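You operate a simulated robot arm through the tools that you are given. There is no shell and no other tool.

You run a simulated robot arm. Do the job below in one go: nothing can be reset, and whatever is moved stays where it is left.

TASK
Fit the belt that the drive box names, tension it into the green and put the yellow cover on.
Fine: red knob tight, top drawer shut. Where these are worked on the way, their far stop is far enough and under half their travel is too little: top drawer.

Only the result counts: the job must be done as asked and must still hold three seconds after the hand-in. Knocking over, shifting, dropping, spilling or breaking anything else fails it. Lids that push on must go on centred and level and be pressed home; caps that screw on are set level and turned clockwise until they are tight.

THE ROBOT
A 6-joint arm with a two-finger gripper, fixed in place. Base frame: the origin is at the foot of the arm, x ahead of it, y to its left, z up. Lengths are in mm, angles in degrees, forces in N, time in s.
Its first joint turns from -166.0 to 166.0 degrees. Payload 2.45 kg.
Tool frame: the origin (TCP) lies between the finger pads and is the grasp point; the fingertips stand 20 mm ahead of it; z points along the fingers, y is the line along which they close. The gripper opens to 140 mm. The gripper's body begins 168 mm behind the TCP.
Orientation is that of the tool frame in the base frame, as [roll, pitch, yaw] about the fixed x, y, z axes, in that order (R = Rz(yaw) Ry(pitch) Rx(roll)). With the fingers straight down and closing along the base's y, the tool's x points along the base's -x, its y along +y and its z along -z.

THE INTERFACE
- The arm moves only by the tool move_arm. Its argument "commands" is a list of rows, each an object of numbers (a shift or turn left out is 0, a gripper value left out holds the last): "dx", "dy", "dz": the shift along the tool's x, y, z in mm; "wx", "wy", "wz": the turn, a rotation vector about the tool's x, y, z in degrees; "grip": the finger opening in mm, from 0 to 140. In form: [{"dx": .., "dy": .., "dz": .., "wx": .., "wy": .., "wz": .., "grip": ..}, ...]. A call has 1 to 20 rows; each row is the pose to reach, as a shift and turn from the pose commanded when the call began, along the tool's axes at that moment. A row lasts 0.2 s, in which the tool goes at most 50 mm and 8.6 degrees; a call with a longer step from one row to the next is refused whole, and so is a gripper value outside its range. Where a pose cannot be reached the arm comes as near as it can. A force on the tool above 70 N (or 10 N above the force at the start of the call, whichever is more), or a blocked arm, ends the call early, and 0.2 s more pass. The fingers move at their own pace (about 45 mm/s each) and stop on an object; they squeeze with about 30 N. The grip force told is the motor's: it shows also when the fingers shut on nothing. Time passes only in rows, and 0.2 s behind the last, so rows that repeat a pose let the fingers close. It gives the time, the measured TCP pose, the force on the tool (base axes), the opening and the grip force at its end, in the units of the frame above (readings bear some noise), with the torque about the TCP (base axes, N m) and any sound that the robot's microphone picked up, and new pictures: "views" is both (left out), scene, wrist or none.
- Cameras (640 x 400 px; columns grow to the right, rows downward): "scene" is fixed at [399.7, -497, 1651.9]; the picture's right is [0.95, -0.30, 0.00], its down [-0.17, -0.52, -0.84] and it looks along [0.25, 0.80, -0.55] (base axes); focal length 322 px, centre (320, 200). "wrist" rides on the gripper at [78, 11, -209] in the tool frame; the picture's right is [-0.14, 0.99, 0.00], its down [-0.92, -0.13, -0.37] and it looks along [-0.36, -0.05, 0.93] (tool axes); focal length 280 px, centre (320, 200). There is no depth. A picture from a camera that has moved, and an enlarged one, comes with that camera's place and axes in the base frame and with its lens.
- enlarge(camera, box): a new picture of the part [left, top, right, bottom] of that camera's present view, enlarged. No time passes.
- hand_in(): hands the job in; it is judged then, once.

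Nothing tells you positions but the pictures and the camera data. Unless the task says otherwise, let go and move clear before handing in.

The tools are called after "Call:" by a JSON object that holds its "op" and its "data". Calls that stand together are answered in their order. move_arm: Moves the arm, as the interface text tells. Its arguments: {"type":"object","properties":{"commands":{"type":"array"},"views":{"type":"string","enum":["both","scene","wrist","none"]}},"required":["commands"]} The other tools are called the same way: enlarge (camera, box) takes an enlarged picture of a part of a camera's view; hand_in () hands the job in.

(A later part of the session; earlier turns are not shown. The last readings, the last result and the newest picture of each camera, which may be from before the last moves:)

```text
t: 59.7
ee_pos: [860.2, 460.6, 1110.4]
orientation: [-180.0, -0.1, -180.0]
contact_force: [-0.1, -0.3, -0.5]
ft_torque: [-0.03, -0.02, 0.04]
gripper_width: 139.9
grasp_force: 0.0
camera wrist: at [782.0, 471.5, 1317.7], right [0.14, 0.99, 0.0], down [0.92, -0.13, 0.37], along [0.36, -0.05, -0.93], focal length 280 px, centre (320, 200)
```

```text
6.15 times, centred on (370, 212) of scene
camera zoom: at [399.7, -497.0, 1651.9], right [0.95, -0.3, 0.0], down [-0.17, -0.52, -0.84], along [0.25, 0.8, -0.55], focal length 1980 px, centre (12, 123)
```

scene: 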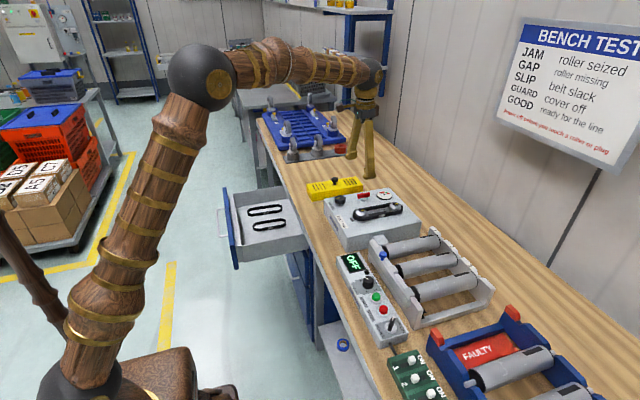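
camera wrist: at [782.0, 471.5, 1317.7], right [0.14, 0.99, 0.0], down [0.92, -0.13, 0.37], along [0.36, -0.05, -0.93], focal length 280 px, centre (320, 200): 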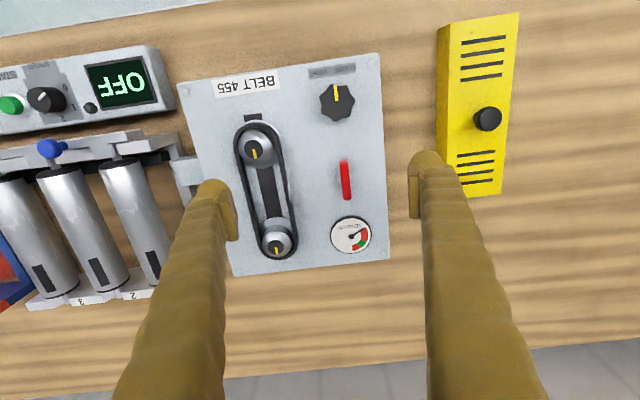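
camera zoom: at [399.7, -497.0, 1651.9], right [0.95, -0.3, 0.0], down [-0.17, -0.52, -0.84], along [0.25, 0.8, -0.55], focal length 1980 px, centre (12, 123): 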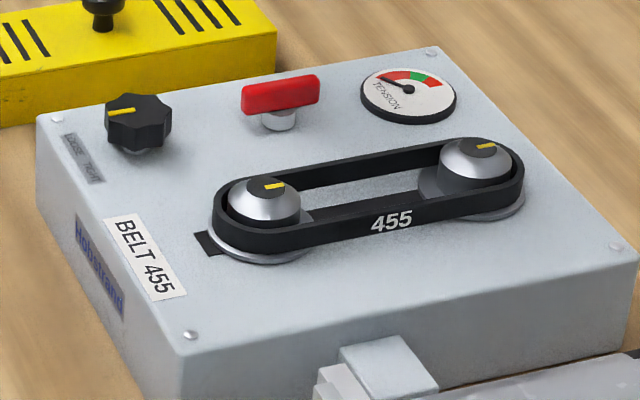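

The belt reads 455 and sits on both pulleys, with the gauge needle still at slack. Next comes the black adjuster knob at about (797, 490). I hover above it to refine its position.

Call:
{"op": "move_arm", "data": {"commands": [{"dx": 15, "dy": 7, "dz": 20, "grip": 80}, {"dx": 35, "dy": 15, "dz": 50, "grip": 80}, {"dx": 55, "dy": 24, "dz": 80, "grip": 80}, {"dx": 63, "dy": 29, "dz": 100, "grip": 80}], "views": "wrist"}}

Call:
{"op": "enlarge", "data": {"camera": "wrist", "box": [220, 100, 420, 300]}}

Call:
{"op": "enlarge", "data": {"camera": "scene", "box": [320, 160, 400, 220]}}

```text
t: 60.7
ee_pos: [796.3, 489.1, 1011.1]
orientation: [180.0, -0.2, -180.0]
contact_force: [-0.3, -1.5, 0.0]
ft_torque: [0.01, -0.03, 0.03]
gripper_width: 80.0
grasp_force: 0.0
camera wrist: at [718.5, 499.5, 1219.3], right [0.14, 0.99, 0.0], down [0.92, -0.13, 0.37], along [0.36, -0.05, -0.93], focal length 280 px, centre (320, 200)
```

wrist: 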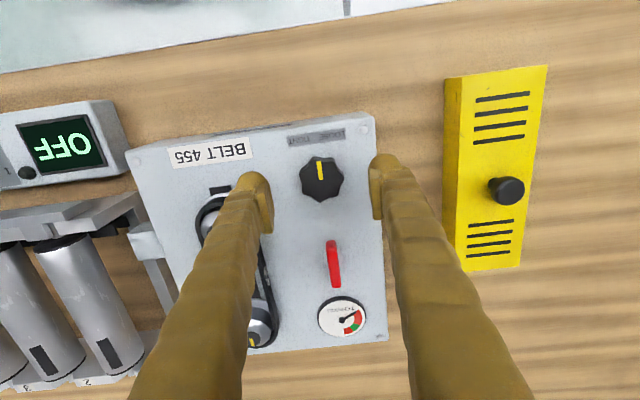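

```text
2.00 times, centred on (320, 200) of wrist
camera zoom: at [718.5, 499.5, 1219.3], right [0.14, 0.99, 0.0], down [0.92, -0.13, 0.37], along [0.36, -0.05, -0.93], focal length 561 px, centre (320, 200)
```

zoom: 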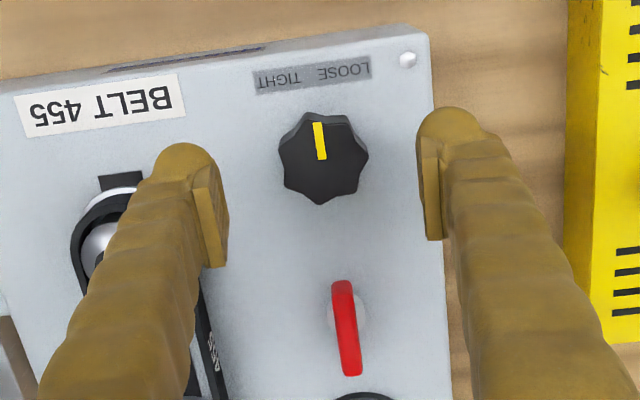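

```text
6.67 times, centred on (360, 190) of scene
camera zoom: at [399.7, -497.0, 1651.9], right [0.95, -0.3, 0.0], down [-0.17, -0.52, -0.84], along [0.25, 0.8, -0.55], focal length 2146 px, centre (53, 267)
```

zoom: 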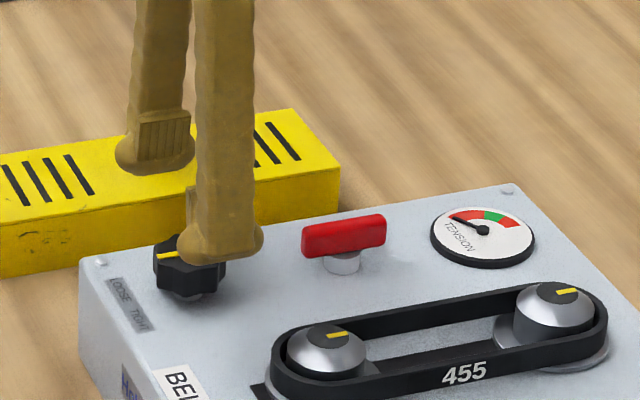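

Call:
{"op": "move_arm", "data": {"commands": [{"dx": -1.5, "dy": 1, "dz": 15, "grip": 80}, {"dx": -1.5, "dy": 1, "dz": 30, "grip": 80}, {"dx": -1.5, "dy": 1, "dz": 42, "grip": 80}, {"dx": -1.5, "dy": 1, "dz": 50, "grip": 80}], "views": "wrist"}}

Call:
{"op": "enlarge", "data": {"camera": "wrist", "box": [220, 100, 420, 300]}}

Call:
{"op": "enlarge", "data": {"camera": "scene", "box": [320, 170, 400, 230]}}

```text
t: 61.7
ee_pos: [798.5, 490.4, 961.4]
orientation: [180.0, -0.1, 180.0]
contact_force: [-0.1, -0.2, -0.2]
ft_torque: [-0.01, 0.03, -0.03]
gripper_width: 79.8
grasp_force: 0.0
camera wrist: at [720.2, 501.4, 1169.4], right [0.14, 0.99, 0.0], down [0.92, -0.13, 0.37], along [0.36, -0.05, -0.93], focal length 280 px, centre (320, 200)
```

wrist: 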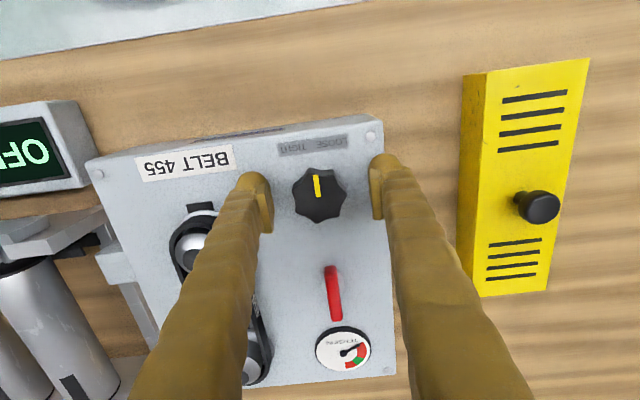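

```text
2.00 times, centred on (320, 200) of wrist
camera zoom: at [720.2, 501.4, 1169.4], right [0.14, 0.99, 0.0], down [0.92, -0.13, 0.37], along [0.36, -0.05, -0.93], focal length 561 px, centre (320, 200)
```

zoom: 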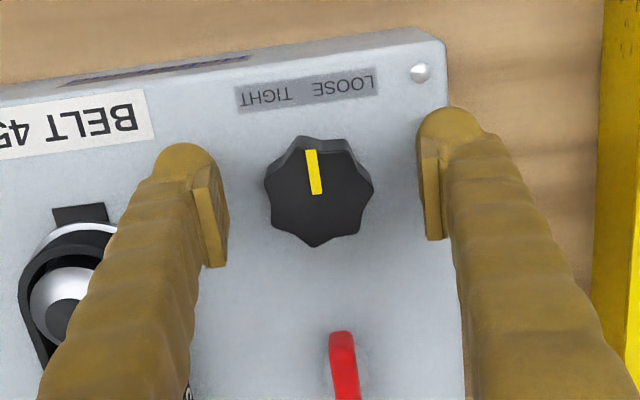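

```text
6.67 times, centred on (360, 200) of scene
camera zoom: at [399.7, -497.0, 1651.9], right [0.95, -0.3, 0.0], down [-0.17, -0.52, -0.84], along [0.25, 0.8, -0.55], focal length 2146 px, centre (53, 200)
```

zoom: 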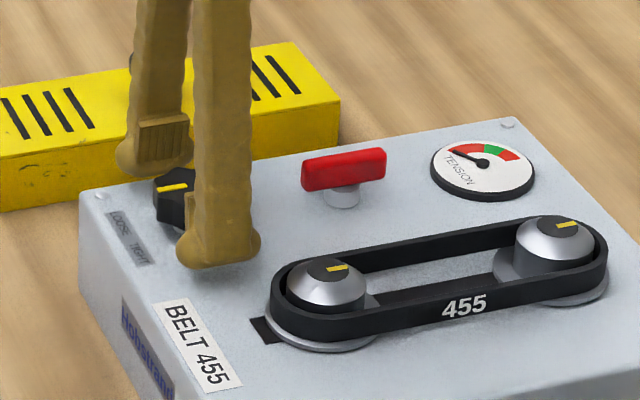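

Call:
{"op": "move_arm", "data": {"commands": [{"grip": 60}, {"grip": 45}, {"grip": 30}, {"grip": 30}], "views": "none"}}

```text
t: 62.7
ee_pos: [797.9, 491.8, 961.8]
orientation: [180.0, -0.1, 180.0]
contact_force: [-0.4, -1.5, -1.3]
ft_torque: [0.03, 0.0, 0.0]
gripper_width: 41.8
grasp_force: 36.3
```

The knob is gripped at 42 mm. I turn it 20° clockwise as a test and read the gauge.

Call:
{"op": "move_arm", "data": {"commands": [{"wz": 5, "grip": 30}, {"wz": 10, "grip": 30}, {"wz": 15, "grip": 30}, {"wz": 20, "grip": 30}], "views": "both"}}

Call:
{"op": "enlarge", "data": {"camera": "scene", "box": [320, 170, 420, 240]}}

```text
t: 63.7
ee_pos: [798.8, 492.0, 961.3]
orientation: [-179.9, -0.1, 159.9]
contact_force: [10.5, 4.1, 13.5]
ft_torque: [0.01, -0.17, 0.05]
gripper_width: 41.6
grasp_force: 45.0
camera wrist: at [728.7, 527.8, 1169.4], right [0.47, 0.88, 0.0], down [0.82, -0.44, 0.37], along [0.32, -0.17, -0.93], focal length 280 px, centre (320, 200)
```

scene: 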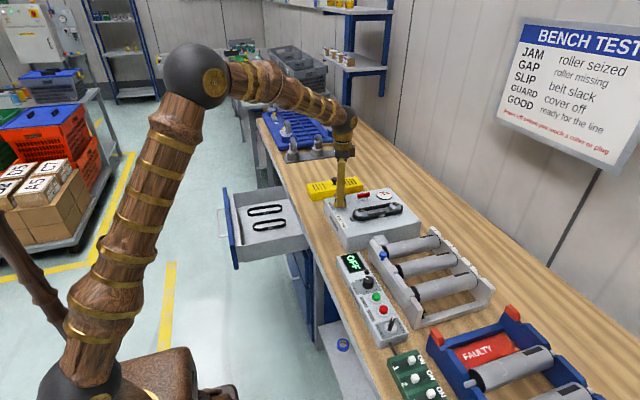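
wrist: 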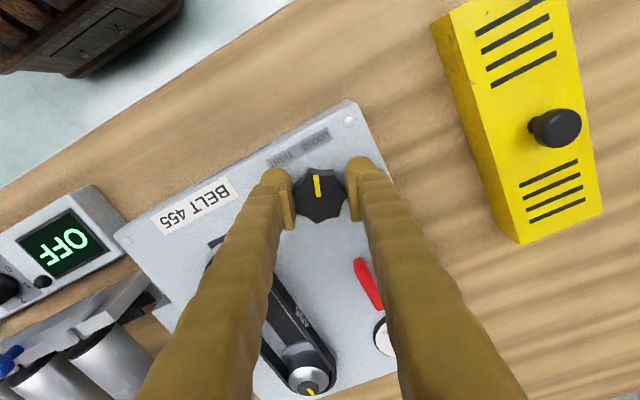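

```text
5.71 times, centred on (370, 205) of scene
camera zoom: at [399.7, -497.0, 1651.9], right [0.95, -0.3, 0.0], down [-0.17, -0.52, -0.84], along [0.25, 0.8, -0.55], focal length 1839 px, centre (34, 171)
```

zoom: 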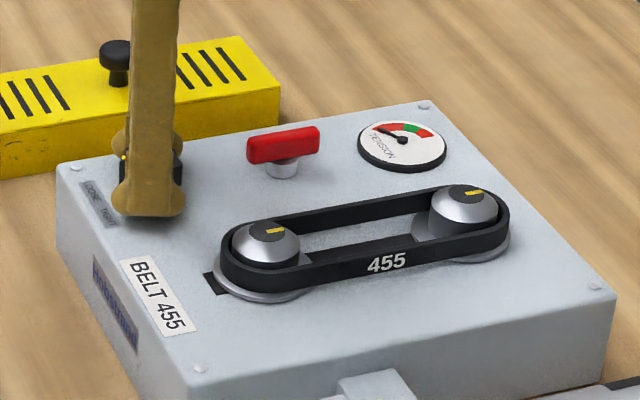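

The knob turns freely with the gripper. I continue to 70° clockwise and compare the gauge and the pulley.

Call:
{"op": "move_arm", "data": {"commands": [{"wz": 6, "grip": 30}, {"wz": 13, "grip": 30}, {"wz": 20, "grip": 30}, {"wz": 27, "grip": 30}, {"wz": 34, "grip": 30}, {"wz": 41, "grip": 30}, {"wz": 48, "grip": 30}, {"wz": 55, "grip": 30}], "views": "wrist"}}

Call:
{"op": "enlarge", "data": {"camera": "scene", "box": [320, 170, 420, 240]}}

```text
t: 65.2
ee_pos: [799.5, 493.0, 961.7]
orientation: [179.8, -0.1, 118.8]
contact_force: [3.7, 6.0, -2.2]
ft_torque: [0.1, 0.0, 0.02]
gripper_width: 41.7
grasp_force: 45.0
stopped in row 7: the force on the tool passed its limit at 70 N (the readings are from after the stop); the commanded pose is now the measured one
camera wrist: at [770.6, 564.6, 1169.4], right [0.93, 0.36, 0.0], down [0.33, -0.87, 0.37], along [0.13, -0.34, -0.93], focal length 280 px, centre (320, 200)
```

wrist: 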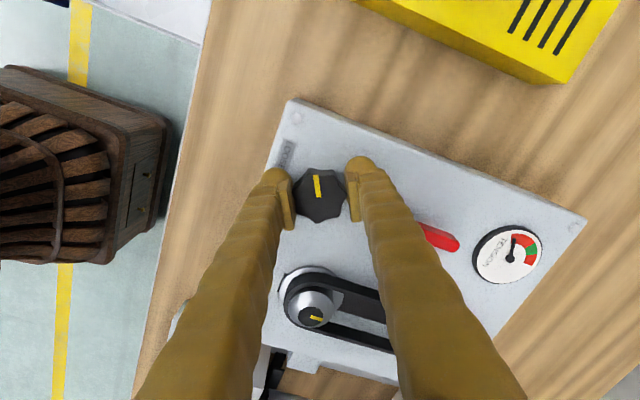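

```text
5.71 times, centred on (370, 205) of scene
camera zoom: at [399.7, -497.0, 1651.9], right [0.95, -0.3, 0.0], down [-0.17, -0.52, -0.84], along [0.25, 0.8, -0.55], focal length 1839 px, centre (34, 171)
```

zoom: 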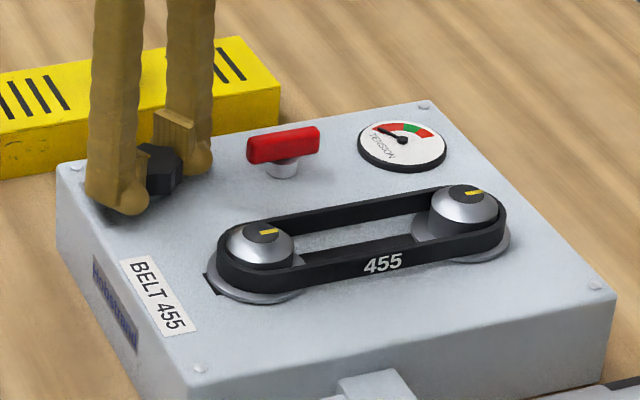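

Call:
{"op": "enlarge", "data": {"camera": "scene", "box": [372, 182, 402, 204]}}

Call:
{"op": "enlarge", "data": {"camera": "wrist", "box": [460, 210, 560, 300]}}

Call:
{"op": "enlarge", "data": {"camera": "wrist", "box": [250, 130, 390, 240]}}

```text
16.00 times, centred on (387, 193) of scene
camera zoom: at [399.7, -497.0, 1651.9], right [0.95, -0.3, 0.0], down [-0.17, -0.52, -0.84], along [0.25, 0.8, -0.55], focal length 5149 px, centre (-752, 312)
```

zoom: 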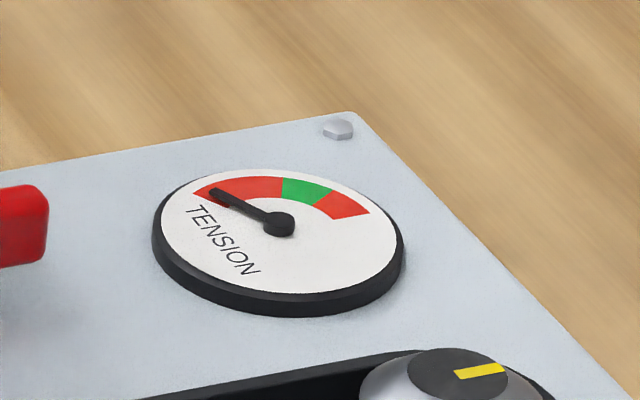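

```text
4.44 times, centred on (510, 255) of wrist
camera zoom: at [770.6, 564.6, 1169.4], right [0.93, 0.36, 0.0], down [0.33, -0.87, 0.37], along [0.13, -0.34, -0.93], focal length 1246 px, centre (-524, -44)
```

zoom: 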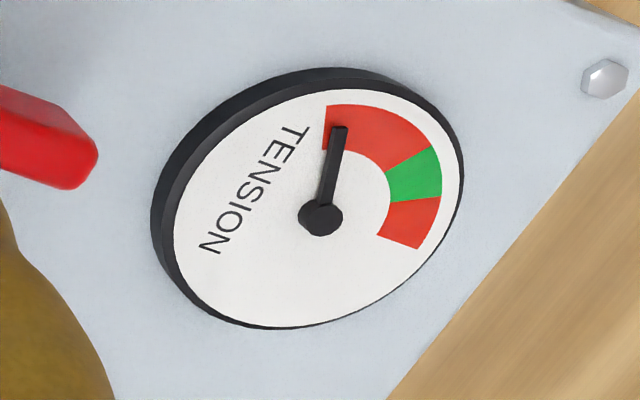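

```text
3.64 times, centred on (320, 185) of wrist
camera zoom: at [770.6, 564.6, 1169.4], right [0.93, 0.36, 0.0], down [0.33, -0.87, 0.37], along [0.13, -0.34, -0.93], focal length 1020 px, centre (320, 254)
```

zoom: 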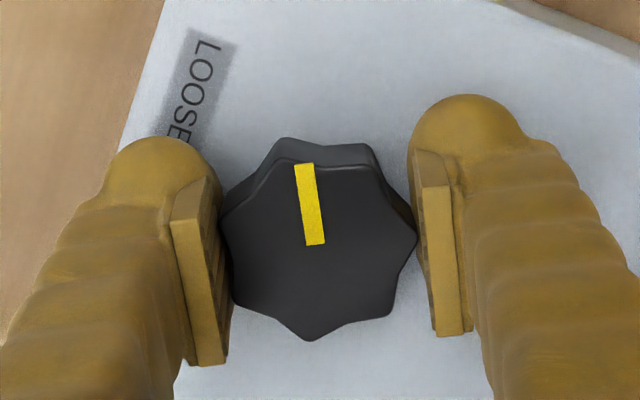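

Clockwise moves the pulley towards −x, which is the tightening direction. The side force came from the knob axis being 2–3 mm off my rotation centre. I open, re-centre at about (801, 490), wind the wrist back and regrip.

Call:
{"op": "move_arm", "data": {"commands": [{"grip": 50}, {"grip": 60}, {"grip": 70}], "views": "wrist"}}

Call:
{"op": "enlarge", "data": {"camera": "wrist", "box": [250, 130, 390, 240]}}

Call:
{"op": "enlarge", "data": {"camera": "scene", "box": [320, 170, 420, 240]}}

```text
t: 66.0
ee_pos: [799.9, 491.1, 961.2]
orientation: [179.8, -0.1, 118.8]
contact_force: [-1.2, 0.5, -0.2]
ft_torque: [0.0, 0.02, 0.0]
gripper_width: 70.1
grasp_force: 0.0
camera wrist: at [770.4, 564.4, 1169.6], right [0.93, 0.36, 0.0], down [0.33, -0.87, 0.37], along [0.13, -0.34, -0.93], focal length 280 px, centre (320, 200)
```

wrist: 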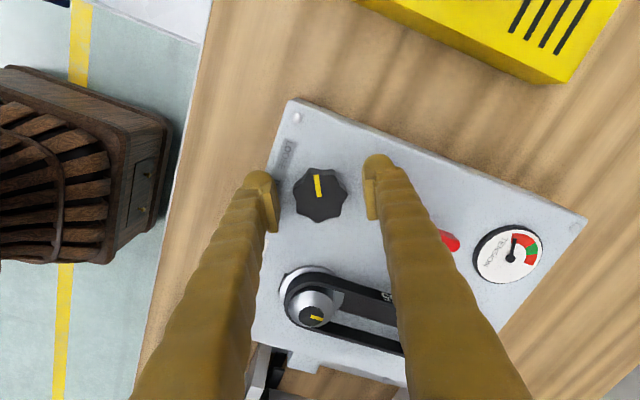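

```text
3.64 times, centred on (320, 185) of wrist
camera zoom: at [770.4, 564.4, 1169.6], right [0.93, 0.36, 0.0], down [0.33, -0.87, 0.37], along [0.13, -0.34, -0.93], focal length 1020 px, centre (320, 254)
```

zoom: 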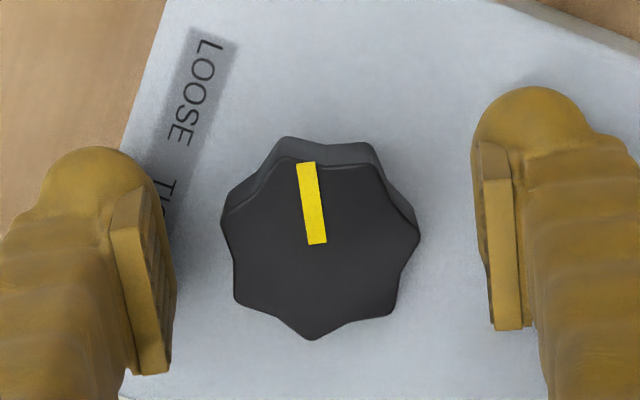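

```text
5.71 times, centred on (370, 205) of scene
camera zoom: at [399.7, -497.0, 1651.9], right [0.95, -0.3, 0.0], down [-0.17, -0.52, -0.84], along [0.25, 0.8, -0.55], focal length 1839 px, centre (34, 171)
```

zoom: 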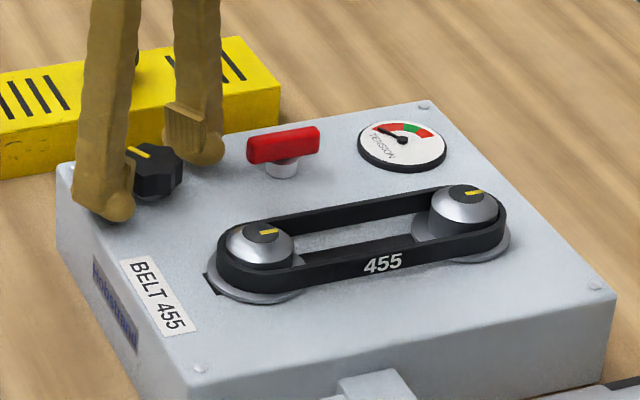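

Call:
{"op": "move_arm", "data": {"commands": [{"dx": -1.2, "dy": 0.2, "wz": -8, "grip": 74}, {"dx": -1.2, "dy": 0.2, "wz": -16, "grip": 74}, {"dx": -1.2, "dy": 0.2, "wz": -24, "grip": 74}, {"dx": -1.2, "dy": 0.2, "wz": -32, "grip": 74}, {"dx": -1.2, "dy": 0.2, "wz": -40, "grip": 74}, {"dx": -1.2, "dy": 0.2, "wz": -48, "grip": 74}, {"dx": -1.2, "dy": 0.2, "wz": -56, "grip": 74}, {"dx": -1.2, "dy": 0.2, "wz": -64, "grip": 74}, {"dx": -1.2, "dy": 0.2, "wz": -72, "grip": 74}, {"dx": -1.2, "dy": 0.2, "wz": -80, "grip": 74}, {"dx": -1.2, "dy": 0.2, "wz": -88, "grip": 74}, {"dx": -1.2, "dy": 0.2, "wz": -96, "grip": 74}], "views": "wrist"}}

Call:
{"op": "enlarge", "data": {"camera": "wrist", "box": [250, 130, 390, 240]}}

```text
t: 68.6
ee_pos: [799.9, 490.0, 961.8]
orientation: [179.9, 0.3, -145.0]
contact_force: [0.4, 0.7, 0.4]
ft_torque: [0.02, 0.02, -0.03]
gripper_width: 74.1
grasp_force: 0.1
camera wrist: at [728.8, 453.8, 1169.0], right [-0.46, 0.89, 0.0], down [0.83, 0.42, 0.37], along [0.33, 0.17, -0.93], focal length 280 px, centre (320, 200)
```

wrist: 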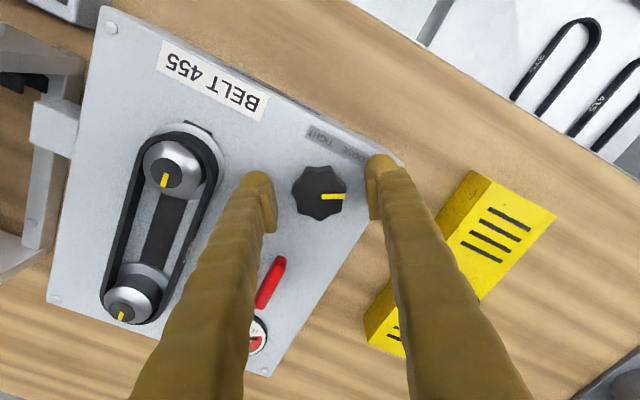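

```text
3.64 times, centred on (320, 185) of wrist
camera zoom: at [728.8, 453.8, 1169.0], right [-0.46, 0.89, 0.0], down [0.83, 0.42, 0.37], along [0.33, 0.17, -0.93], focal length 1020 px, centre (320, 254)
```

zoom: 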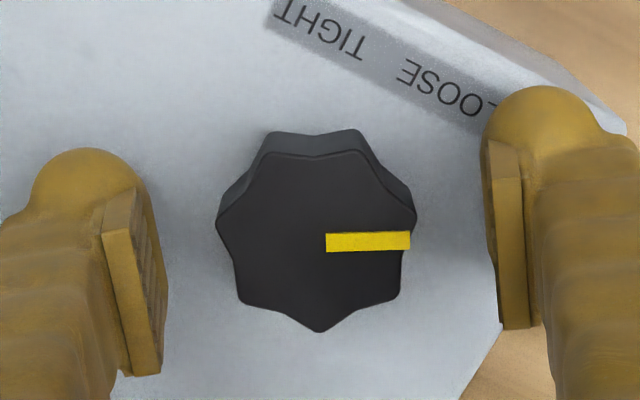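

Call:
{"op": "move_arm", "data": {"commands": [{"dx": -0.6, "grip": 60}, {"dx": -0.6, "grip": 45}, {"dx": -0.6, "grip": 30}, {"dx": -0.6, "grip": 30}], "views": "none"}}

Call:
{"op": "move_arm", "data": {"commands": [{"wz": 5, "grip": 30}, {"wz": 11, "grip": 30}, {"wz": 17, "grip": 30}, {"wz": 23, "grip": 30}, {"wz": 29, "grip": 30}, {"wz": 35, "grip": 30}], "views": "wrist"}}

Call:
{"op": "enlarge", "data": {"camera": "scene", "box": [372, 182, 402, 204]}}

Call:
{"op": "enlarge", "data": {"camera": "scene", "box": [320, 170, 420, 240]}}

```text
t: 69.6
ee_pos: [800.2, 490.8, 960.0]
orientation: [180.0, 0.2, -145.1]
contact_force: [2.5, -4.0, -0.6]
ft_torque: [0.02, -0.08, 0.01]
gripper_width: 42.0
grasp_force: 38.8
```

```text
t: 71.0
ee_pos: [801.3, 489.9, 961.0]
orientation: [179.8, 0.1, 179.8]
contact_force: [2.7, -23.8, 1.2]
ft_torque: [-0.28, -0.24, 0.06]
gripper_width: 42.2
grasp_force: 45.3
camera wrist: at [722.1, 500.8, 1169.2], right [0.14, 0.99, 0.0], down [0.92, -0.13, 0.37], along [0.37, -0.05, -0.93], focal length 280 px, centre (320, 200)
```

wrist: 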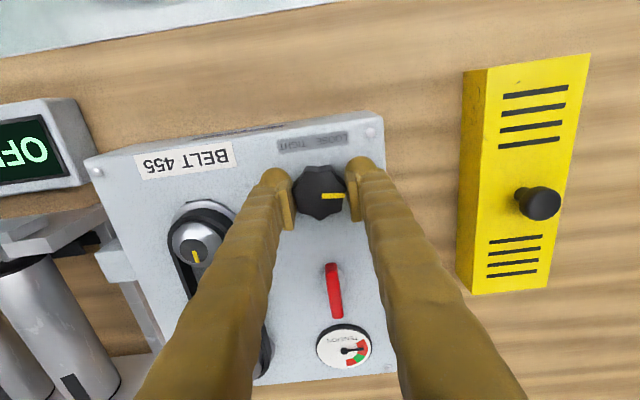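

```text
16.00 times, centred on (387, 193) of scene
camera zoom: at [399.7, -497.0, 1651.9], right [0.95, -0.3, 0.0], down [-0.17, -0.52, -0.84], along [0.25, 0.8, -0.55], focal length 5149 px, centre (-752, 312)
```

zoom: 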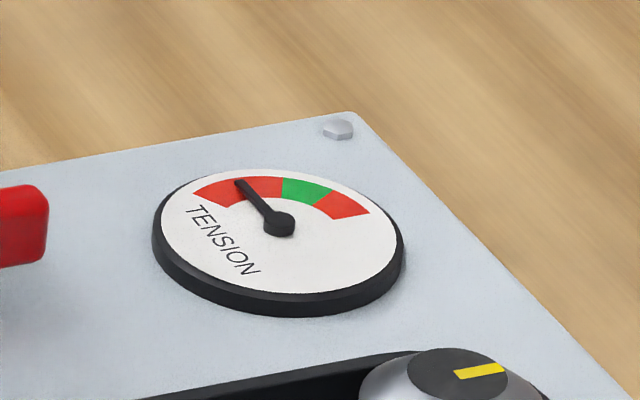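

```text
5.71 times, centred on (370, 205) of scene
camera zoom: at [399.7, -497.0, 1651.9], right [0.95, -0.3, 0.0], down [-0.17, -0.52, -0.84], along [0.25, 0.8, -0.55], focal length 1839 px, centre (34, 171)
```

zoom: 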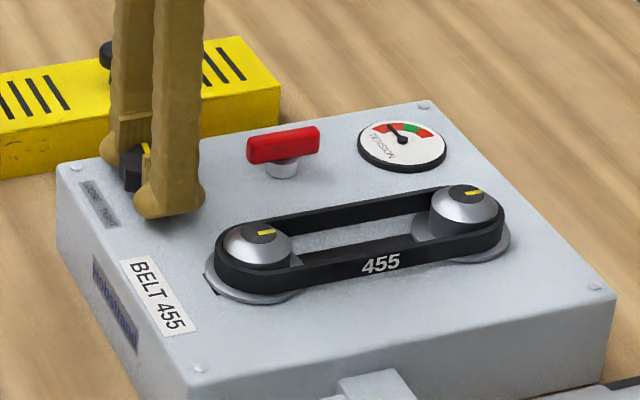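

Tension is rising: the needle has moved off its stop towards green. I continue in small turns, easing the side load.

Call:
{"op": "move_arm", "data": {"commands": [{"dy": -0.5, "wz": 5, "grip": 30}, {"dy": -0.5, "wz": 10, "grip": 30}, {"dy": -0.5, "wz": 15, "grip": 30}, {"dy": -0.5, "wz": 20, "grip": 30}], "views": "none"}}

Call:
{"op": "enlarge", "data": {"camera": "scene", "box": [372, 182, 402, 204]}}

```text
t: 72.0
ee_pos: [800.7, 489.9, 961.7]
orientation: [179.9, 0.0, 159.7]
contact_force: [-11.1, -20.9, -8.1]
ft_torque: [-0.26, -0.05, 0.06]
gripper_width: 42.2
grasp_force: 44.7
```

```text
16.00 times, centred on (387, 193) of scene
camera zoom: at [399.7, -497.0, 1651.9], right [0.95, -0.3, 0.0], down [-0.17, -0.52, -0.84], along [0.25, 0.8, -0.55], focal length 5149 px, centre (-752, 312)
```

zoom: 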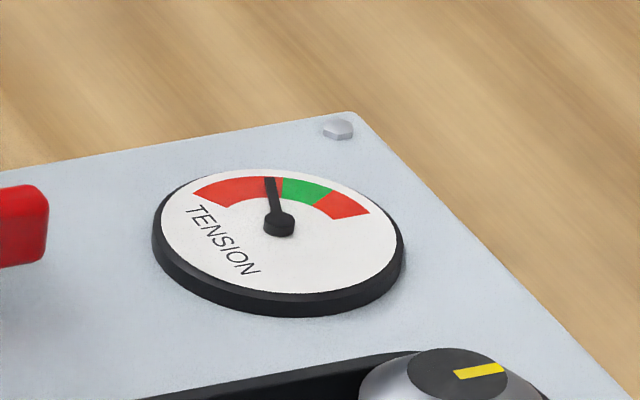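

The needle now moves about 1° per degree of knob, and the middle of green is about 26° further. I turn 22° more and check.

Call:
{"op": "move_arm", "data": {"commands": [{"dy": -0.4, "wz": 5, "grip": 30}, {"dy": -0.5, "wz": 10, "grip": 30}, {"dy": -0.5, "wz": 15, "grip": 30}, {"dy": -0.5, "wz": 20, "grip": 30}, {"dy": -0.5, "wz": 22, "grip": 30}], "views": "wrist"}}

Call:
{"op": "enlarge", "data": {"camera": "scene", "box": [372, 182, 402, 204]}}

```text
t: 73.2
ee_pos: [800.9, 489.3, 961.7]
orientation: [179.9, 0.0, 137.8]
contact_force: [-13.5, -26.7, -7.5]
ft_torque: [-0.36, -0.05, 0.06]
gripper_width: 42.3
grasp_force: 45.3
camera wrist: at [749.6, 549.4, 1169.4], right [0.77, 0.64, 0.0], down [0.6, -0.71, 0.37], along [0.24, -0.28, -0.93], focal length 280 px, centre (320, 200)
```

wrist: 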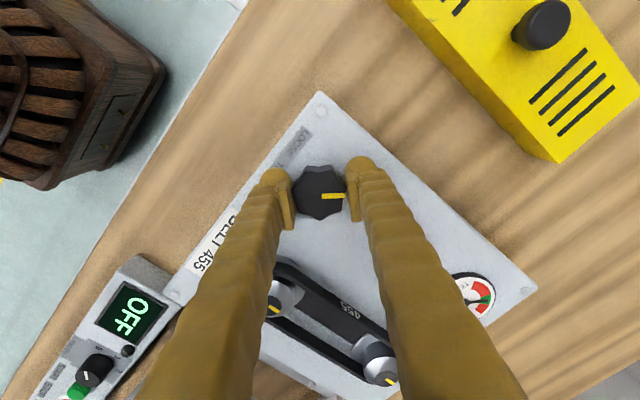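

```text
16.00 times, centred on (387, 193) of scene
camera zoom: at [399.7, -497.0, 1651.9], right [0.95, -0.3, 0.0], down [-0.17, -0.52, -0.84], along [0.25, 0.8, -0.55], focal length 5149 px, centre (-752, 312)
```

zoom: 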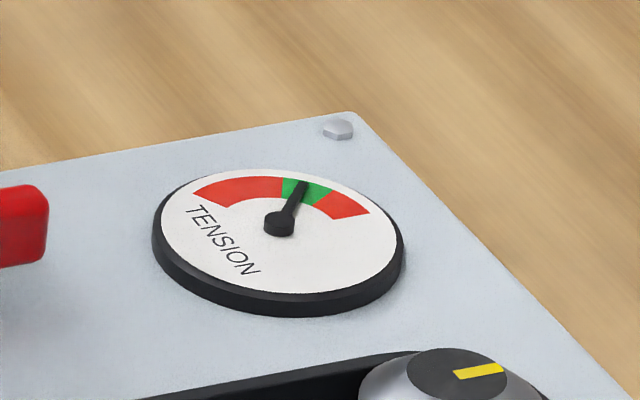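

Call:
{"op": "enlarge", "data": {"camera": "wrist", "box": [440, 260, 520, 330]}}

```text
5.71 times, centred on (480, 295) of wrist
camera zoom: at [749.6, 549.4, 1169.4], right [0.77, 0.64, 0.0], down [0.6, -0.71, 0.37], along [0.24, -0.28, -0.93], focal length 1602 px, centre (-594, -343)
```

zoom: 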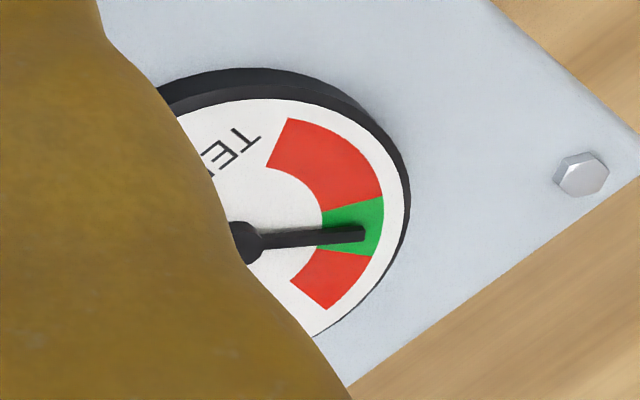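

The needle sits near the middle of green from both cameras. I release the knob gently and rise, then check that the tension holds.

Call:
{"op": "move_arm", "data": {"commands": [{"grip": 45}, {"grip": 58}, {"grip": 70}, {"dz": -15, "grip": 76}, {"dz": -40, "grip": 80}, {"dz": -70, "grip": 80}], "views": "both"}}

Call:
{"op": "enlarge", "data": {"camera": "scene", "box": [372, 182, 402, 204]}}

Call:
{"op": "enlarge", "data": {"camera": "scene", "box": [320, 170, 420, 240]}}

```text
t: 74.6
ee_pos: [799.5, 490.0, 1031.3]
orientation: [179.9, 0.1, 137.9]
contact_force: [0.3, 0.1, -0.3]
ft_torque: [-0.03, 0.02, 0.05]
gripper_width: 80.0
grasp_force: 0.1
camera wrist: at [748.6, 549.8, 1239.4], right [0.77, 0.64, 0.0], down [0.6, -0.71, 0.37], along [0.24, -0.28, -0.93], focal length 280 px, centre (320, 200)
```

scene: 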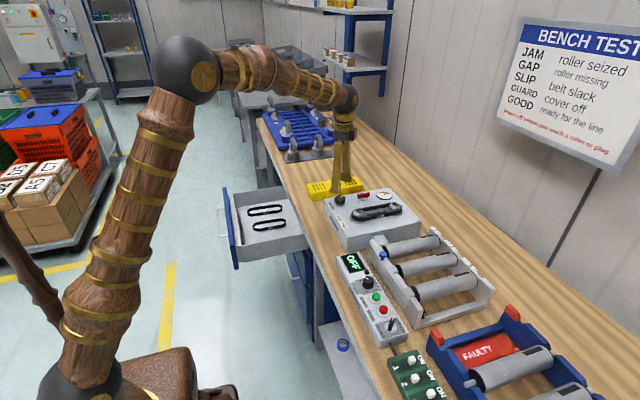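
wrist: 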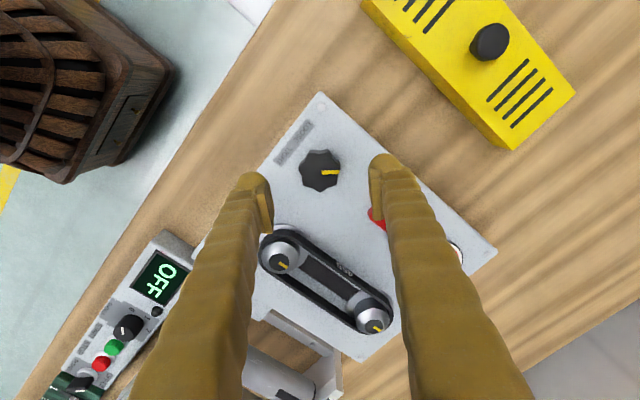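

```text
16.00 times, centred on (387, 193) of scene
camera zoom: at [399.7, -497.0, 1651.9], right [0.95, -0.3, 0.0], down [-0.17, -0.52, -0.84], along [0.25, 0.8, -0.55], focal length 5149 px, centre (-752, 312)
```

zoom: 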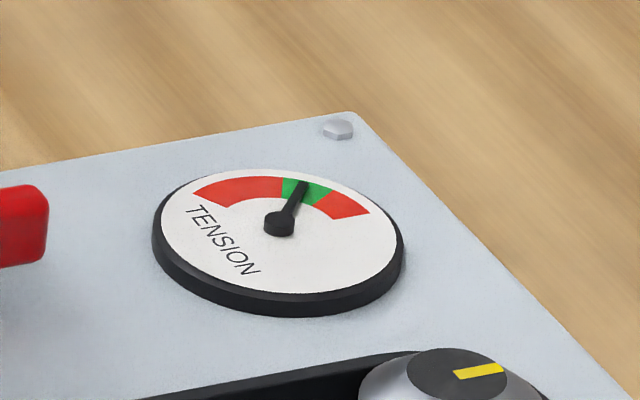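

```text
5.71 times, centred on (370, 205) of scene
camera zoom: at [399.7, -497.0, 1651.9], right [0.95, -0.3, 0.0], down [-0.17, -0.52, -0.84], along [0.25, 0.8, -0.55], focal length 1839 px, centre (34, 171)
```

zoom: 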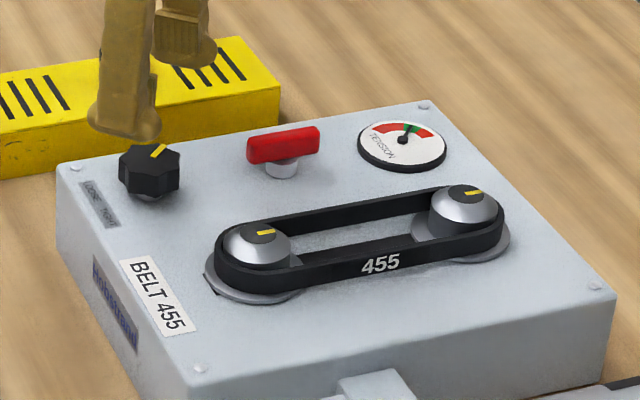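

Tension holds with the knob released. Next I move over the red T-knob at about (896, 489), turning back to yaw 180 so the fingers straddle its bar.

Call:
{"op": "move_arm", "data": {"commands": [{"dx": -12, "dy": 10.6, "wz": -7, "grip": 60}, {"dx": -24, "dy": 21.2, "wz": -14, "grip": 60}, {"dx": -36, "dy": 31.8, "wz": -21, "grip": 60}, {"dx": -48, "dy": 42.4, "wz": -28, "grip": 60}, {"dx": -60, "dy": 53, "wz": -35, "grip": 60}, {"dx": -72.8, "dy": 63.7, "wz": -42.1, "grip": 60}], "views": "wrist"}}

Call:
{"op": "enlarge", "data": {"camera": "wrist", "box": [240, 110, 400, 260]}}

Call:
{"op": "enlarge", "data": {"camera": "scene", "box": [340, 175, 390, 210]}}

```text
t: 76.0
ee_pos: [898.9, 488.3, 1033.5]
orientation: [179.9, 0.1, -179.9]
contact_force: [0.4, 0.9, 1.1]
ft_torque: [-0.04, 0.0, 0.04]
gripper_width: 60.0
grasp_force: 0.0
camera wrist: at [819.6, 498.0, 1240.2], right [0.14, 0.99, 0.0], down [0.92, -0.13, 0.37], along [0.37, -0.05, -0.93], focal length 280 px, centre (320, 200)
```

wrist: 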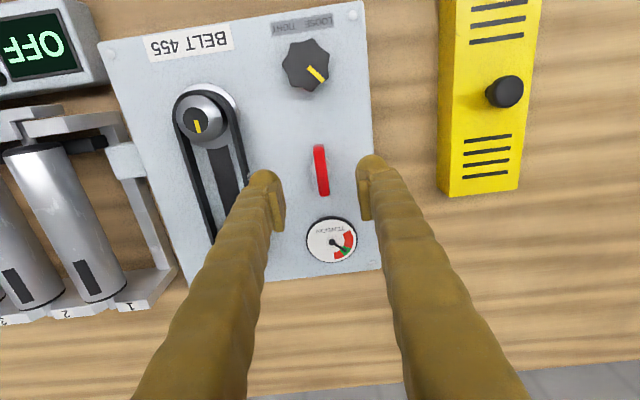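

```text
2.67 times, centred on (320, 185) of wrist
camera zoom: at [819.6, 498.0, 1240.2], right [0.14, 0.99, 0.0], down [0.92, -0.13, 0.37], along [0.37, -0.05, -0.93], focal length 748 px, centre (320, 240)
```

zoom: 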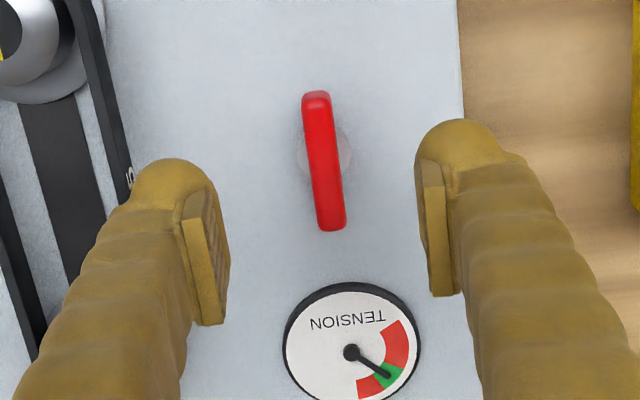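

```text
11.43 times, centred on (365, 192) of scene
camera zoom: at [399.7, -497.0, 1651.9], right [0.95, -0.3, 0.0], down [-0.17, -0.52, -0.84], along [0.25, 0.8, -0.55], focal length 3678 px, centre (-194, 286)
```

zoom: 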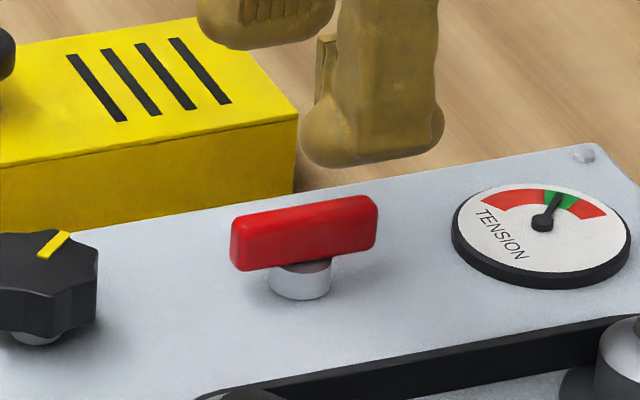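

Call:
{"op": "move_arm", "data": {"commands": [{"dx": -1, "dy": 0.8, "dz": 25, "grip": 50}, {"dx": -1, "dy": 0.8, "dz": 50, "grip": 45}, {"dx": -1, "dy": 0.8, "dz": 66, "grip": 45}, {"dx": -1, "dy": 0.8, "dz": 72, "grip": 45}], "views": "wrist"}}

Call:
{"op": "enlarge", "data": {"camera": "wrist", "box": [240, 110, 400, 260]}}

Call:
{"op": "enlarge", "data": {"camera": "scene", "box": [340, 175, 390, 210]}}

```text
t: 77.0
ee_pos: [897.6, 491.4, 958.7]
orientation: [179.7, 0.1, 180.0]
contact_force: [0.2, -0.4, 0.0]
ft_torque: [0.01, 0.01, 0.01]
gripper_width: 44.9
grasp_force: 0.2
camera wrist: at [819.2, 500.6, 1166.8], right [0.14, 0.99, 0.0], down [0.92, -0.13, 0.37], along [0.37, -0.05, -0.93], focal length 280 px, centre (320, 200)
```

wrist: 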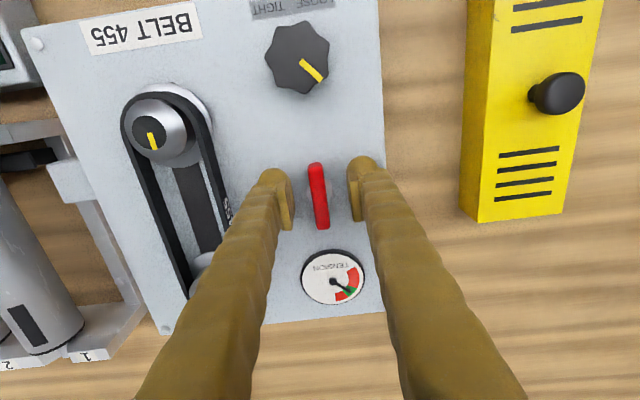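

```text
2.67 times, centred on (320, 185) of wrist
camera zoom: at [819.2, 500.6, 1166.8], right [0.14, 0.99, 0.0], down [0.92, -0.13, 0.37], along [0.37, -0.05, -0.93], focal length 748 px, centre (320, 240)
```

zoom: 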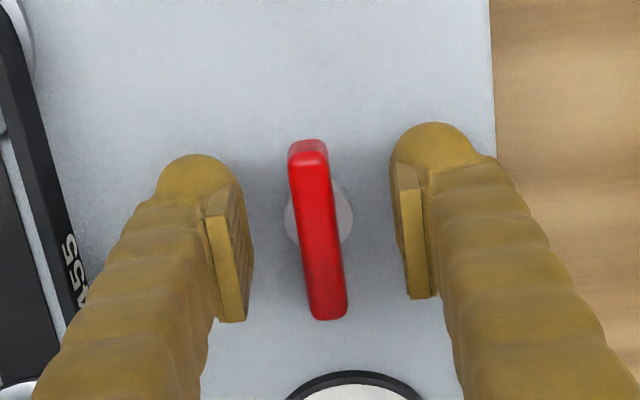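

```text
11.43 times, centred on (365, 192) of scene
camera zoom: at [399.7, -497.0, 1651.9], right [0.95, -0.3, 0.0], down [-0.17, -0.52, -0.84], along [0.25, 0.8, -0.55], focal length 3678 px, centre (-194, 286)
```

zoom: 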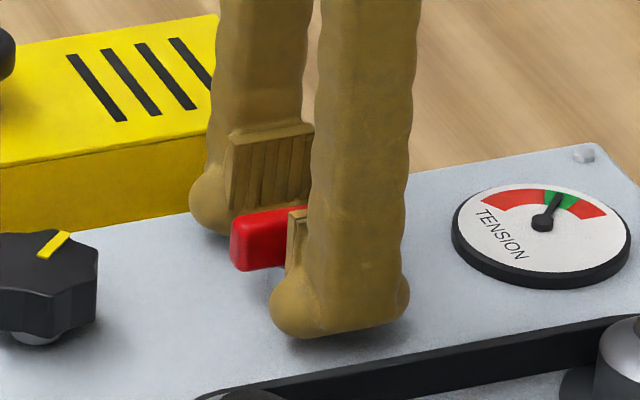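

Call:
{"op": "move_arm", "data": {"commands": [{"dx": -2, "dy": -0.7, "grip": 45}, {"dx": -2, "dy": -0.7, "grip": 28}, {"dx": -2, "dy": -0.7, "grip": 10}, {"dx": -2, "dy": -0.7, "grip": 5}, {"dx": -2, "dy": -0.7, "grip": 5}], "views": "wrist"}}

```text
t: 78.3
ee_pos: [900.6, 489.9, 965.0]
orientation: [179.7, 0.4, 180.0]
contact_force: [-8.4, -4.1, 13.2]
ft_torque: [-0.23, 0.16, -0.05]
gripper_width: 11.3
grasp_force: 38.6
stopped in row 5: the force on the tool passed its limit at 73 N (the readings are from after the stop); the commanded pose is now the measured one
camera wrist: at [820.3, 499.3, 1172.5], right [0.14, 0.99, 0.01], down [0.92, -0.13, 0.37], along [0.37, -0.05, -0.93], focal length 280 px, centre (320, 200)
```

wrist: 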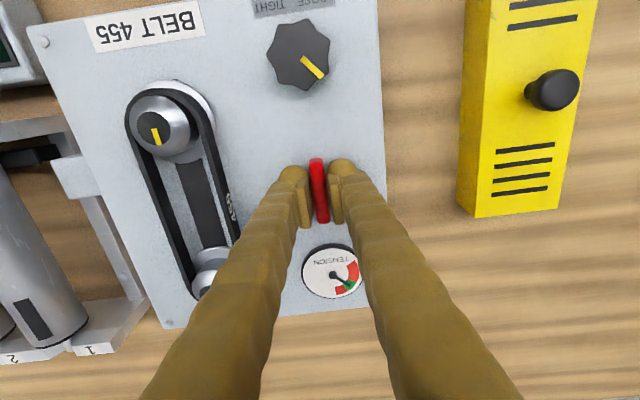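

The fingers hold the red bar at 11 mm, having ridden up a few mm off the post below it. I ease up 1 mm and try turning clockwise a little to feel for tightness.

Call:
{"op": "move_arm", "data": {"commands": [{"dz": -1, "grip": 5}, {"dz": -1, "wz": 4, "grip": 5}, {"dz": -1, "wz": 8, "grip": 5}, {"dz": -1, "wz": 12, "grip": 5}, {"dz": -1, "wz": 16, "grip": 5}], "views": "wrist"}}

Call:
{"op": "enlarge", "data": {"camera": "scene", "box": [340, 175, 400, 215]}}

```text
t: 79.5
ee_pos: [899.4, 489.8, 966.0]
orientation: [179.6, 0.3, 164.0]
contact_force: [-9.3, 2.2, 6.0]
ft_torque: [-0.14, 0.08, -0.03]
gripper_width: 11.3
grasp_force: 38.5
camera wrist: at [826.4, 520.3, 1172.9], right [0.41, 0.91, 0.01], down [0.85, -0.38, 0.37], along [0.34, -0.14, -0.93], focal length 280 px, centre (320, 200)
```

wrist: 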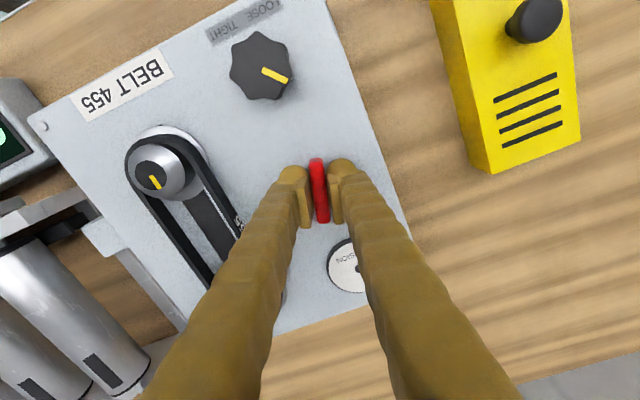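

```text
10.00 times, centred on (370, 195) of scene
camera zoom: at [399.7, -497.0, 1651.9], right [0.95, -0.3, 0.0], down [-0.17, -0.52, -0.84], along [0.25, 0.8, -0.55], focal length 3218 px, centre (-180, 250)
```

zoom: 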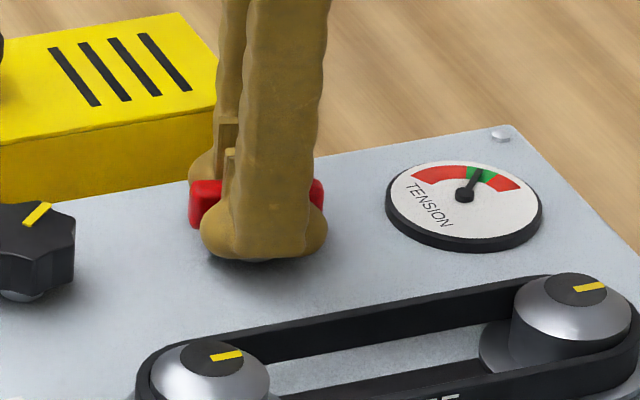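

The red knob turns freely, so it was loose. I keep turning it clockwise and watch for it to come up tight.

Call:
{"op": "move_arm", "data": {"commands": [{"wz": 6, "grip": 5}, {"wz": 12, "grip": 5}, {"wz": 18, "grip": 5}, {"wz": 24, "grip": 5}, {"wz": 30, "grip": 5}, {"wz": 36, "grip": 5}], "views": "wrist"}}

Call:
{"op": "enlarge", "data": {"camera": "scene", "box": [340, 175, 400, 215]}}

```text
t: 81.0
ee_pos: [901.2, 489.8, 965.8]
orientation: [179.6, 0.0, 127.8]
contact_force: [-20.0, -21.8, 7.8]
ft_torque: [-0.65, 0.14, 0.02]
gripper_width: 11.2
grasp_force: 37.9
camera wrist: at [859.1, 556.5, 1173.4], right [0.87, 0.5, 0.01], down [0.46, -0.81, 0.37], along [0.19, -0.31, -0.93], focal length 280 px, centre (320, 200)
```

wrist: 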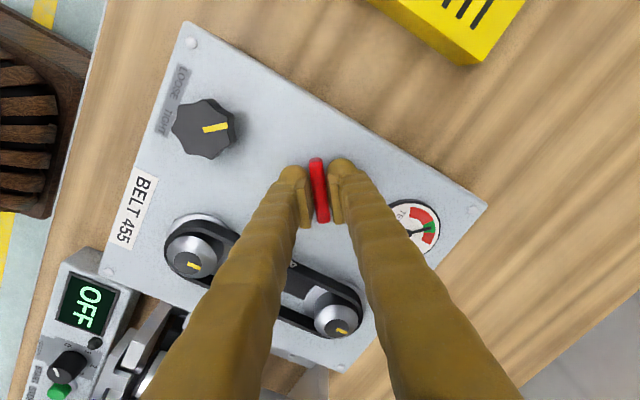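

```text
10.00 times, centred on (370, 195) of scene
camera zoom: at [399.7, -497.0, 1651.9], right [0.95, -0.3, 0.0], down [-0.17, -0.52, -0.84], along [0.25, 0.8, -0.55], focal length 3218 px, centre (-180, 250)
```

zoom: 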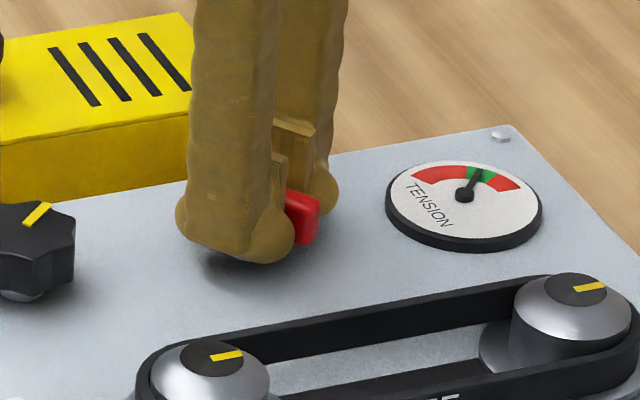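

Call:
{"op": "move_arm", "data": {"commands": [{"dy": -0.8, "wz": 4, "grip": 5}, {"dy": -0.8, "wz": 10, "grip": 5}, {"dy": -0.8, "wz": 16, "grip": 5}, {"dy": -0.8, "wz": 22, "grip": 5}, {"dy": -0.8, "wz": 28, "grip": 5}, {"dy": -0.8, "wz": 34, "grip": 5}], "views": "wrist"}}

Call:
{"op": "enlarge", "data": {"camera": "scene", "box": [340, 175, 400, 215]}}

```text
t: 82.3
ee_pos: [900.7, 490.1, 965.4]
orientation: [179.6, -0.4, 94.0]
contact_force: [-5.4, -8.9, 9.7]
ft_torque: [-0.4, 0.12, -0.04]
gripper_width: 11.2
grasp_force: 38.3
camera wrist: at [903.5, 566.5, 1173.9], right [1.0, -0.07, 0.01], down [-0.07, -0.93, 0.36], along [-0.02, -0.36, -0.93], focal length 280 px, centre (320, 200)
```

wrist: 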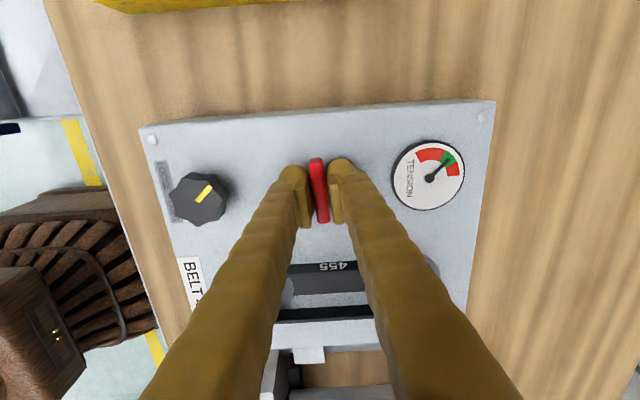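

```text
10.00 times, centred on (370, 195) of scene
camera zoom: at [399.7, -497.0, 1651.9], right [0.95, -0.3, 0.0], down [-0.17, -0.52, -0.84], along [0.25, 0.8, -0.55], focal length 3218 px, centre (-180, 250)
```

zoom: 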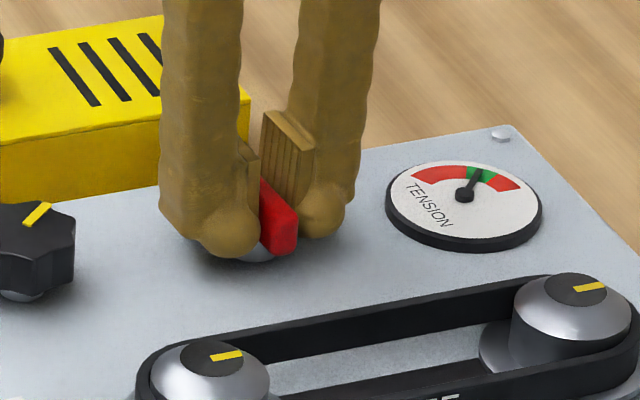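

Call:
{"op": "move_arm", "data": {"commands": [{"wz": 4, "grip": 5}, {"wz": 8, "grip": 5}, {"wz": 12, "grip": 5}, {"wz": 16, "grip": 5}, {"wz": 20, "grip": 5}], "views": "wrist"}}

Call:
{"op": "enlarge", "data": {"camera": "scene", "box": [340, 175, 400, 215]}}

```text
t: 83.5
ee_pos: [899.8, 489.6, 963.7]
orientation: [179.7, -0.4, 73.9]
contact_force: [-13.8, -5.1, 19.0]
ft_torque: [-0.18, 0.16, 1.71]
gripper_width: 18.0
grasp_force: 42.6
camera wrist: at [930.0, 560.1, 1173.4], right [0.91, -0.41, 0.0], down [-0.38, -0.85, 0.36], along [-0.14, -0.33, -0.93], focal length 280 px, centre (320, 200)
```

wrist: 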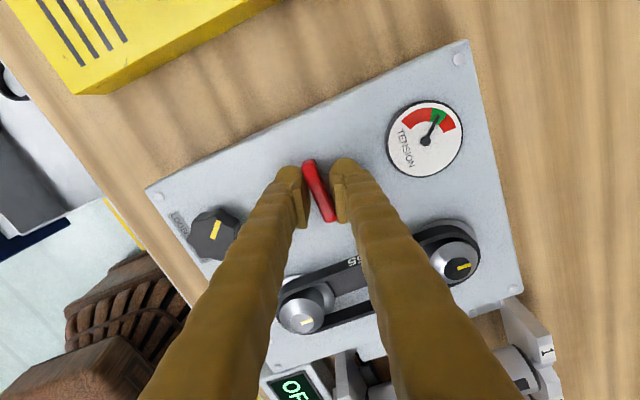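

```text
10.00 times, centred on (370, 195) of scene
camera zoom: at [399.7, -497.0, 1651.9], right [0.95, -0.3, 0.0], down [-0.17, -0.52, -0.84], along [0.25, 0.8, -0.55], focal length 3218 px, centre (-180, 250)
```

zoom: 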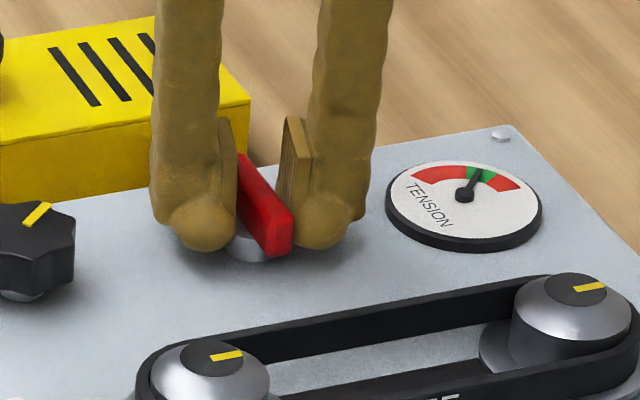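

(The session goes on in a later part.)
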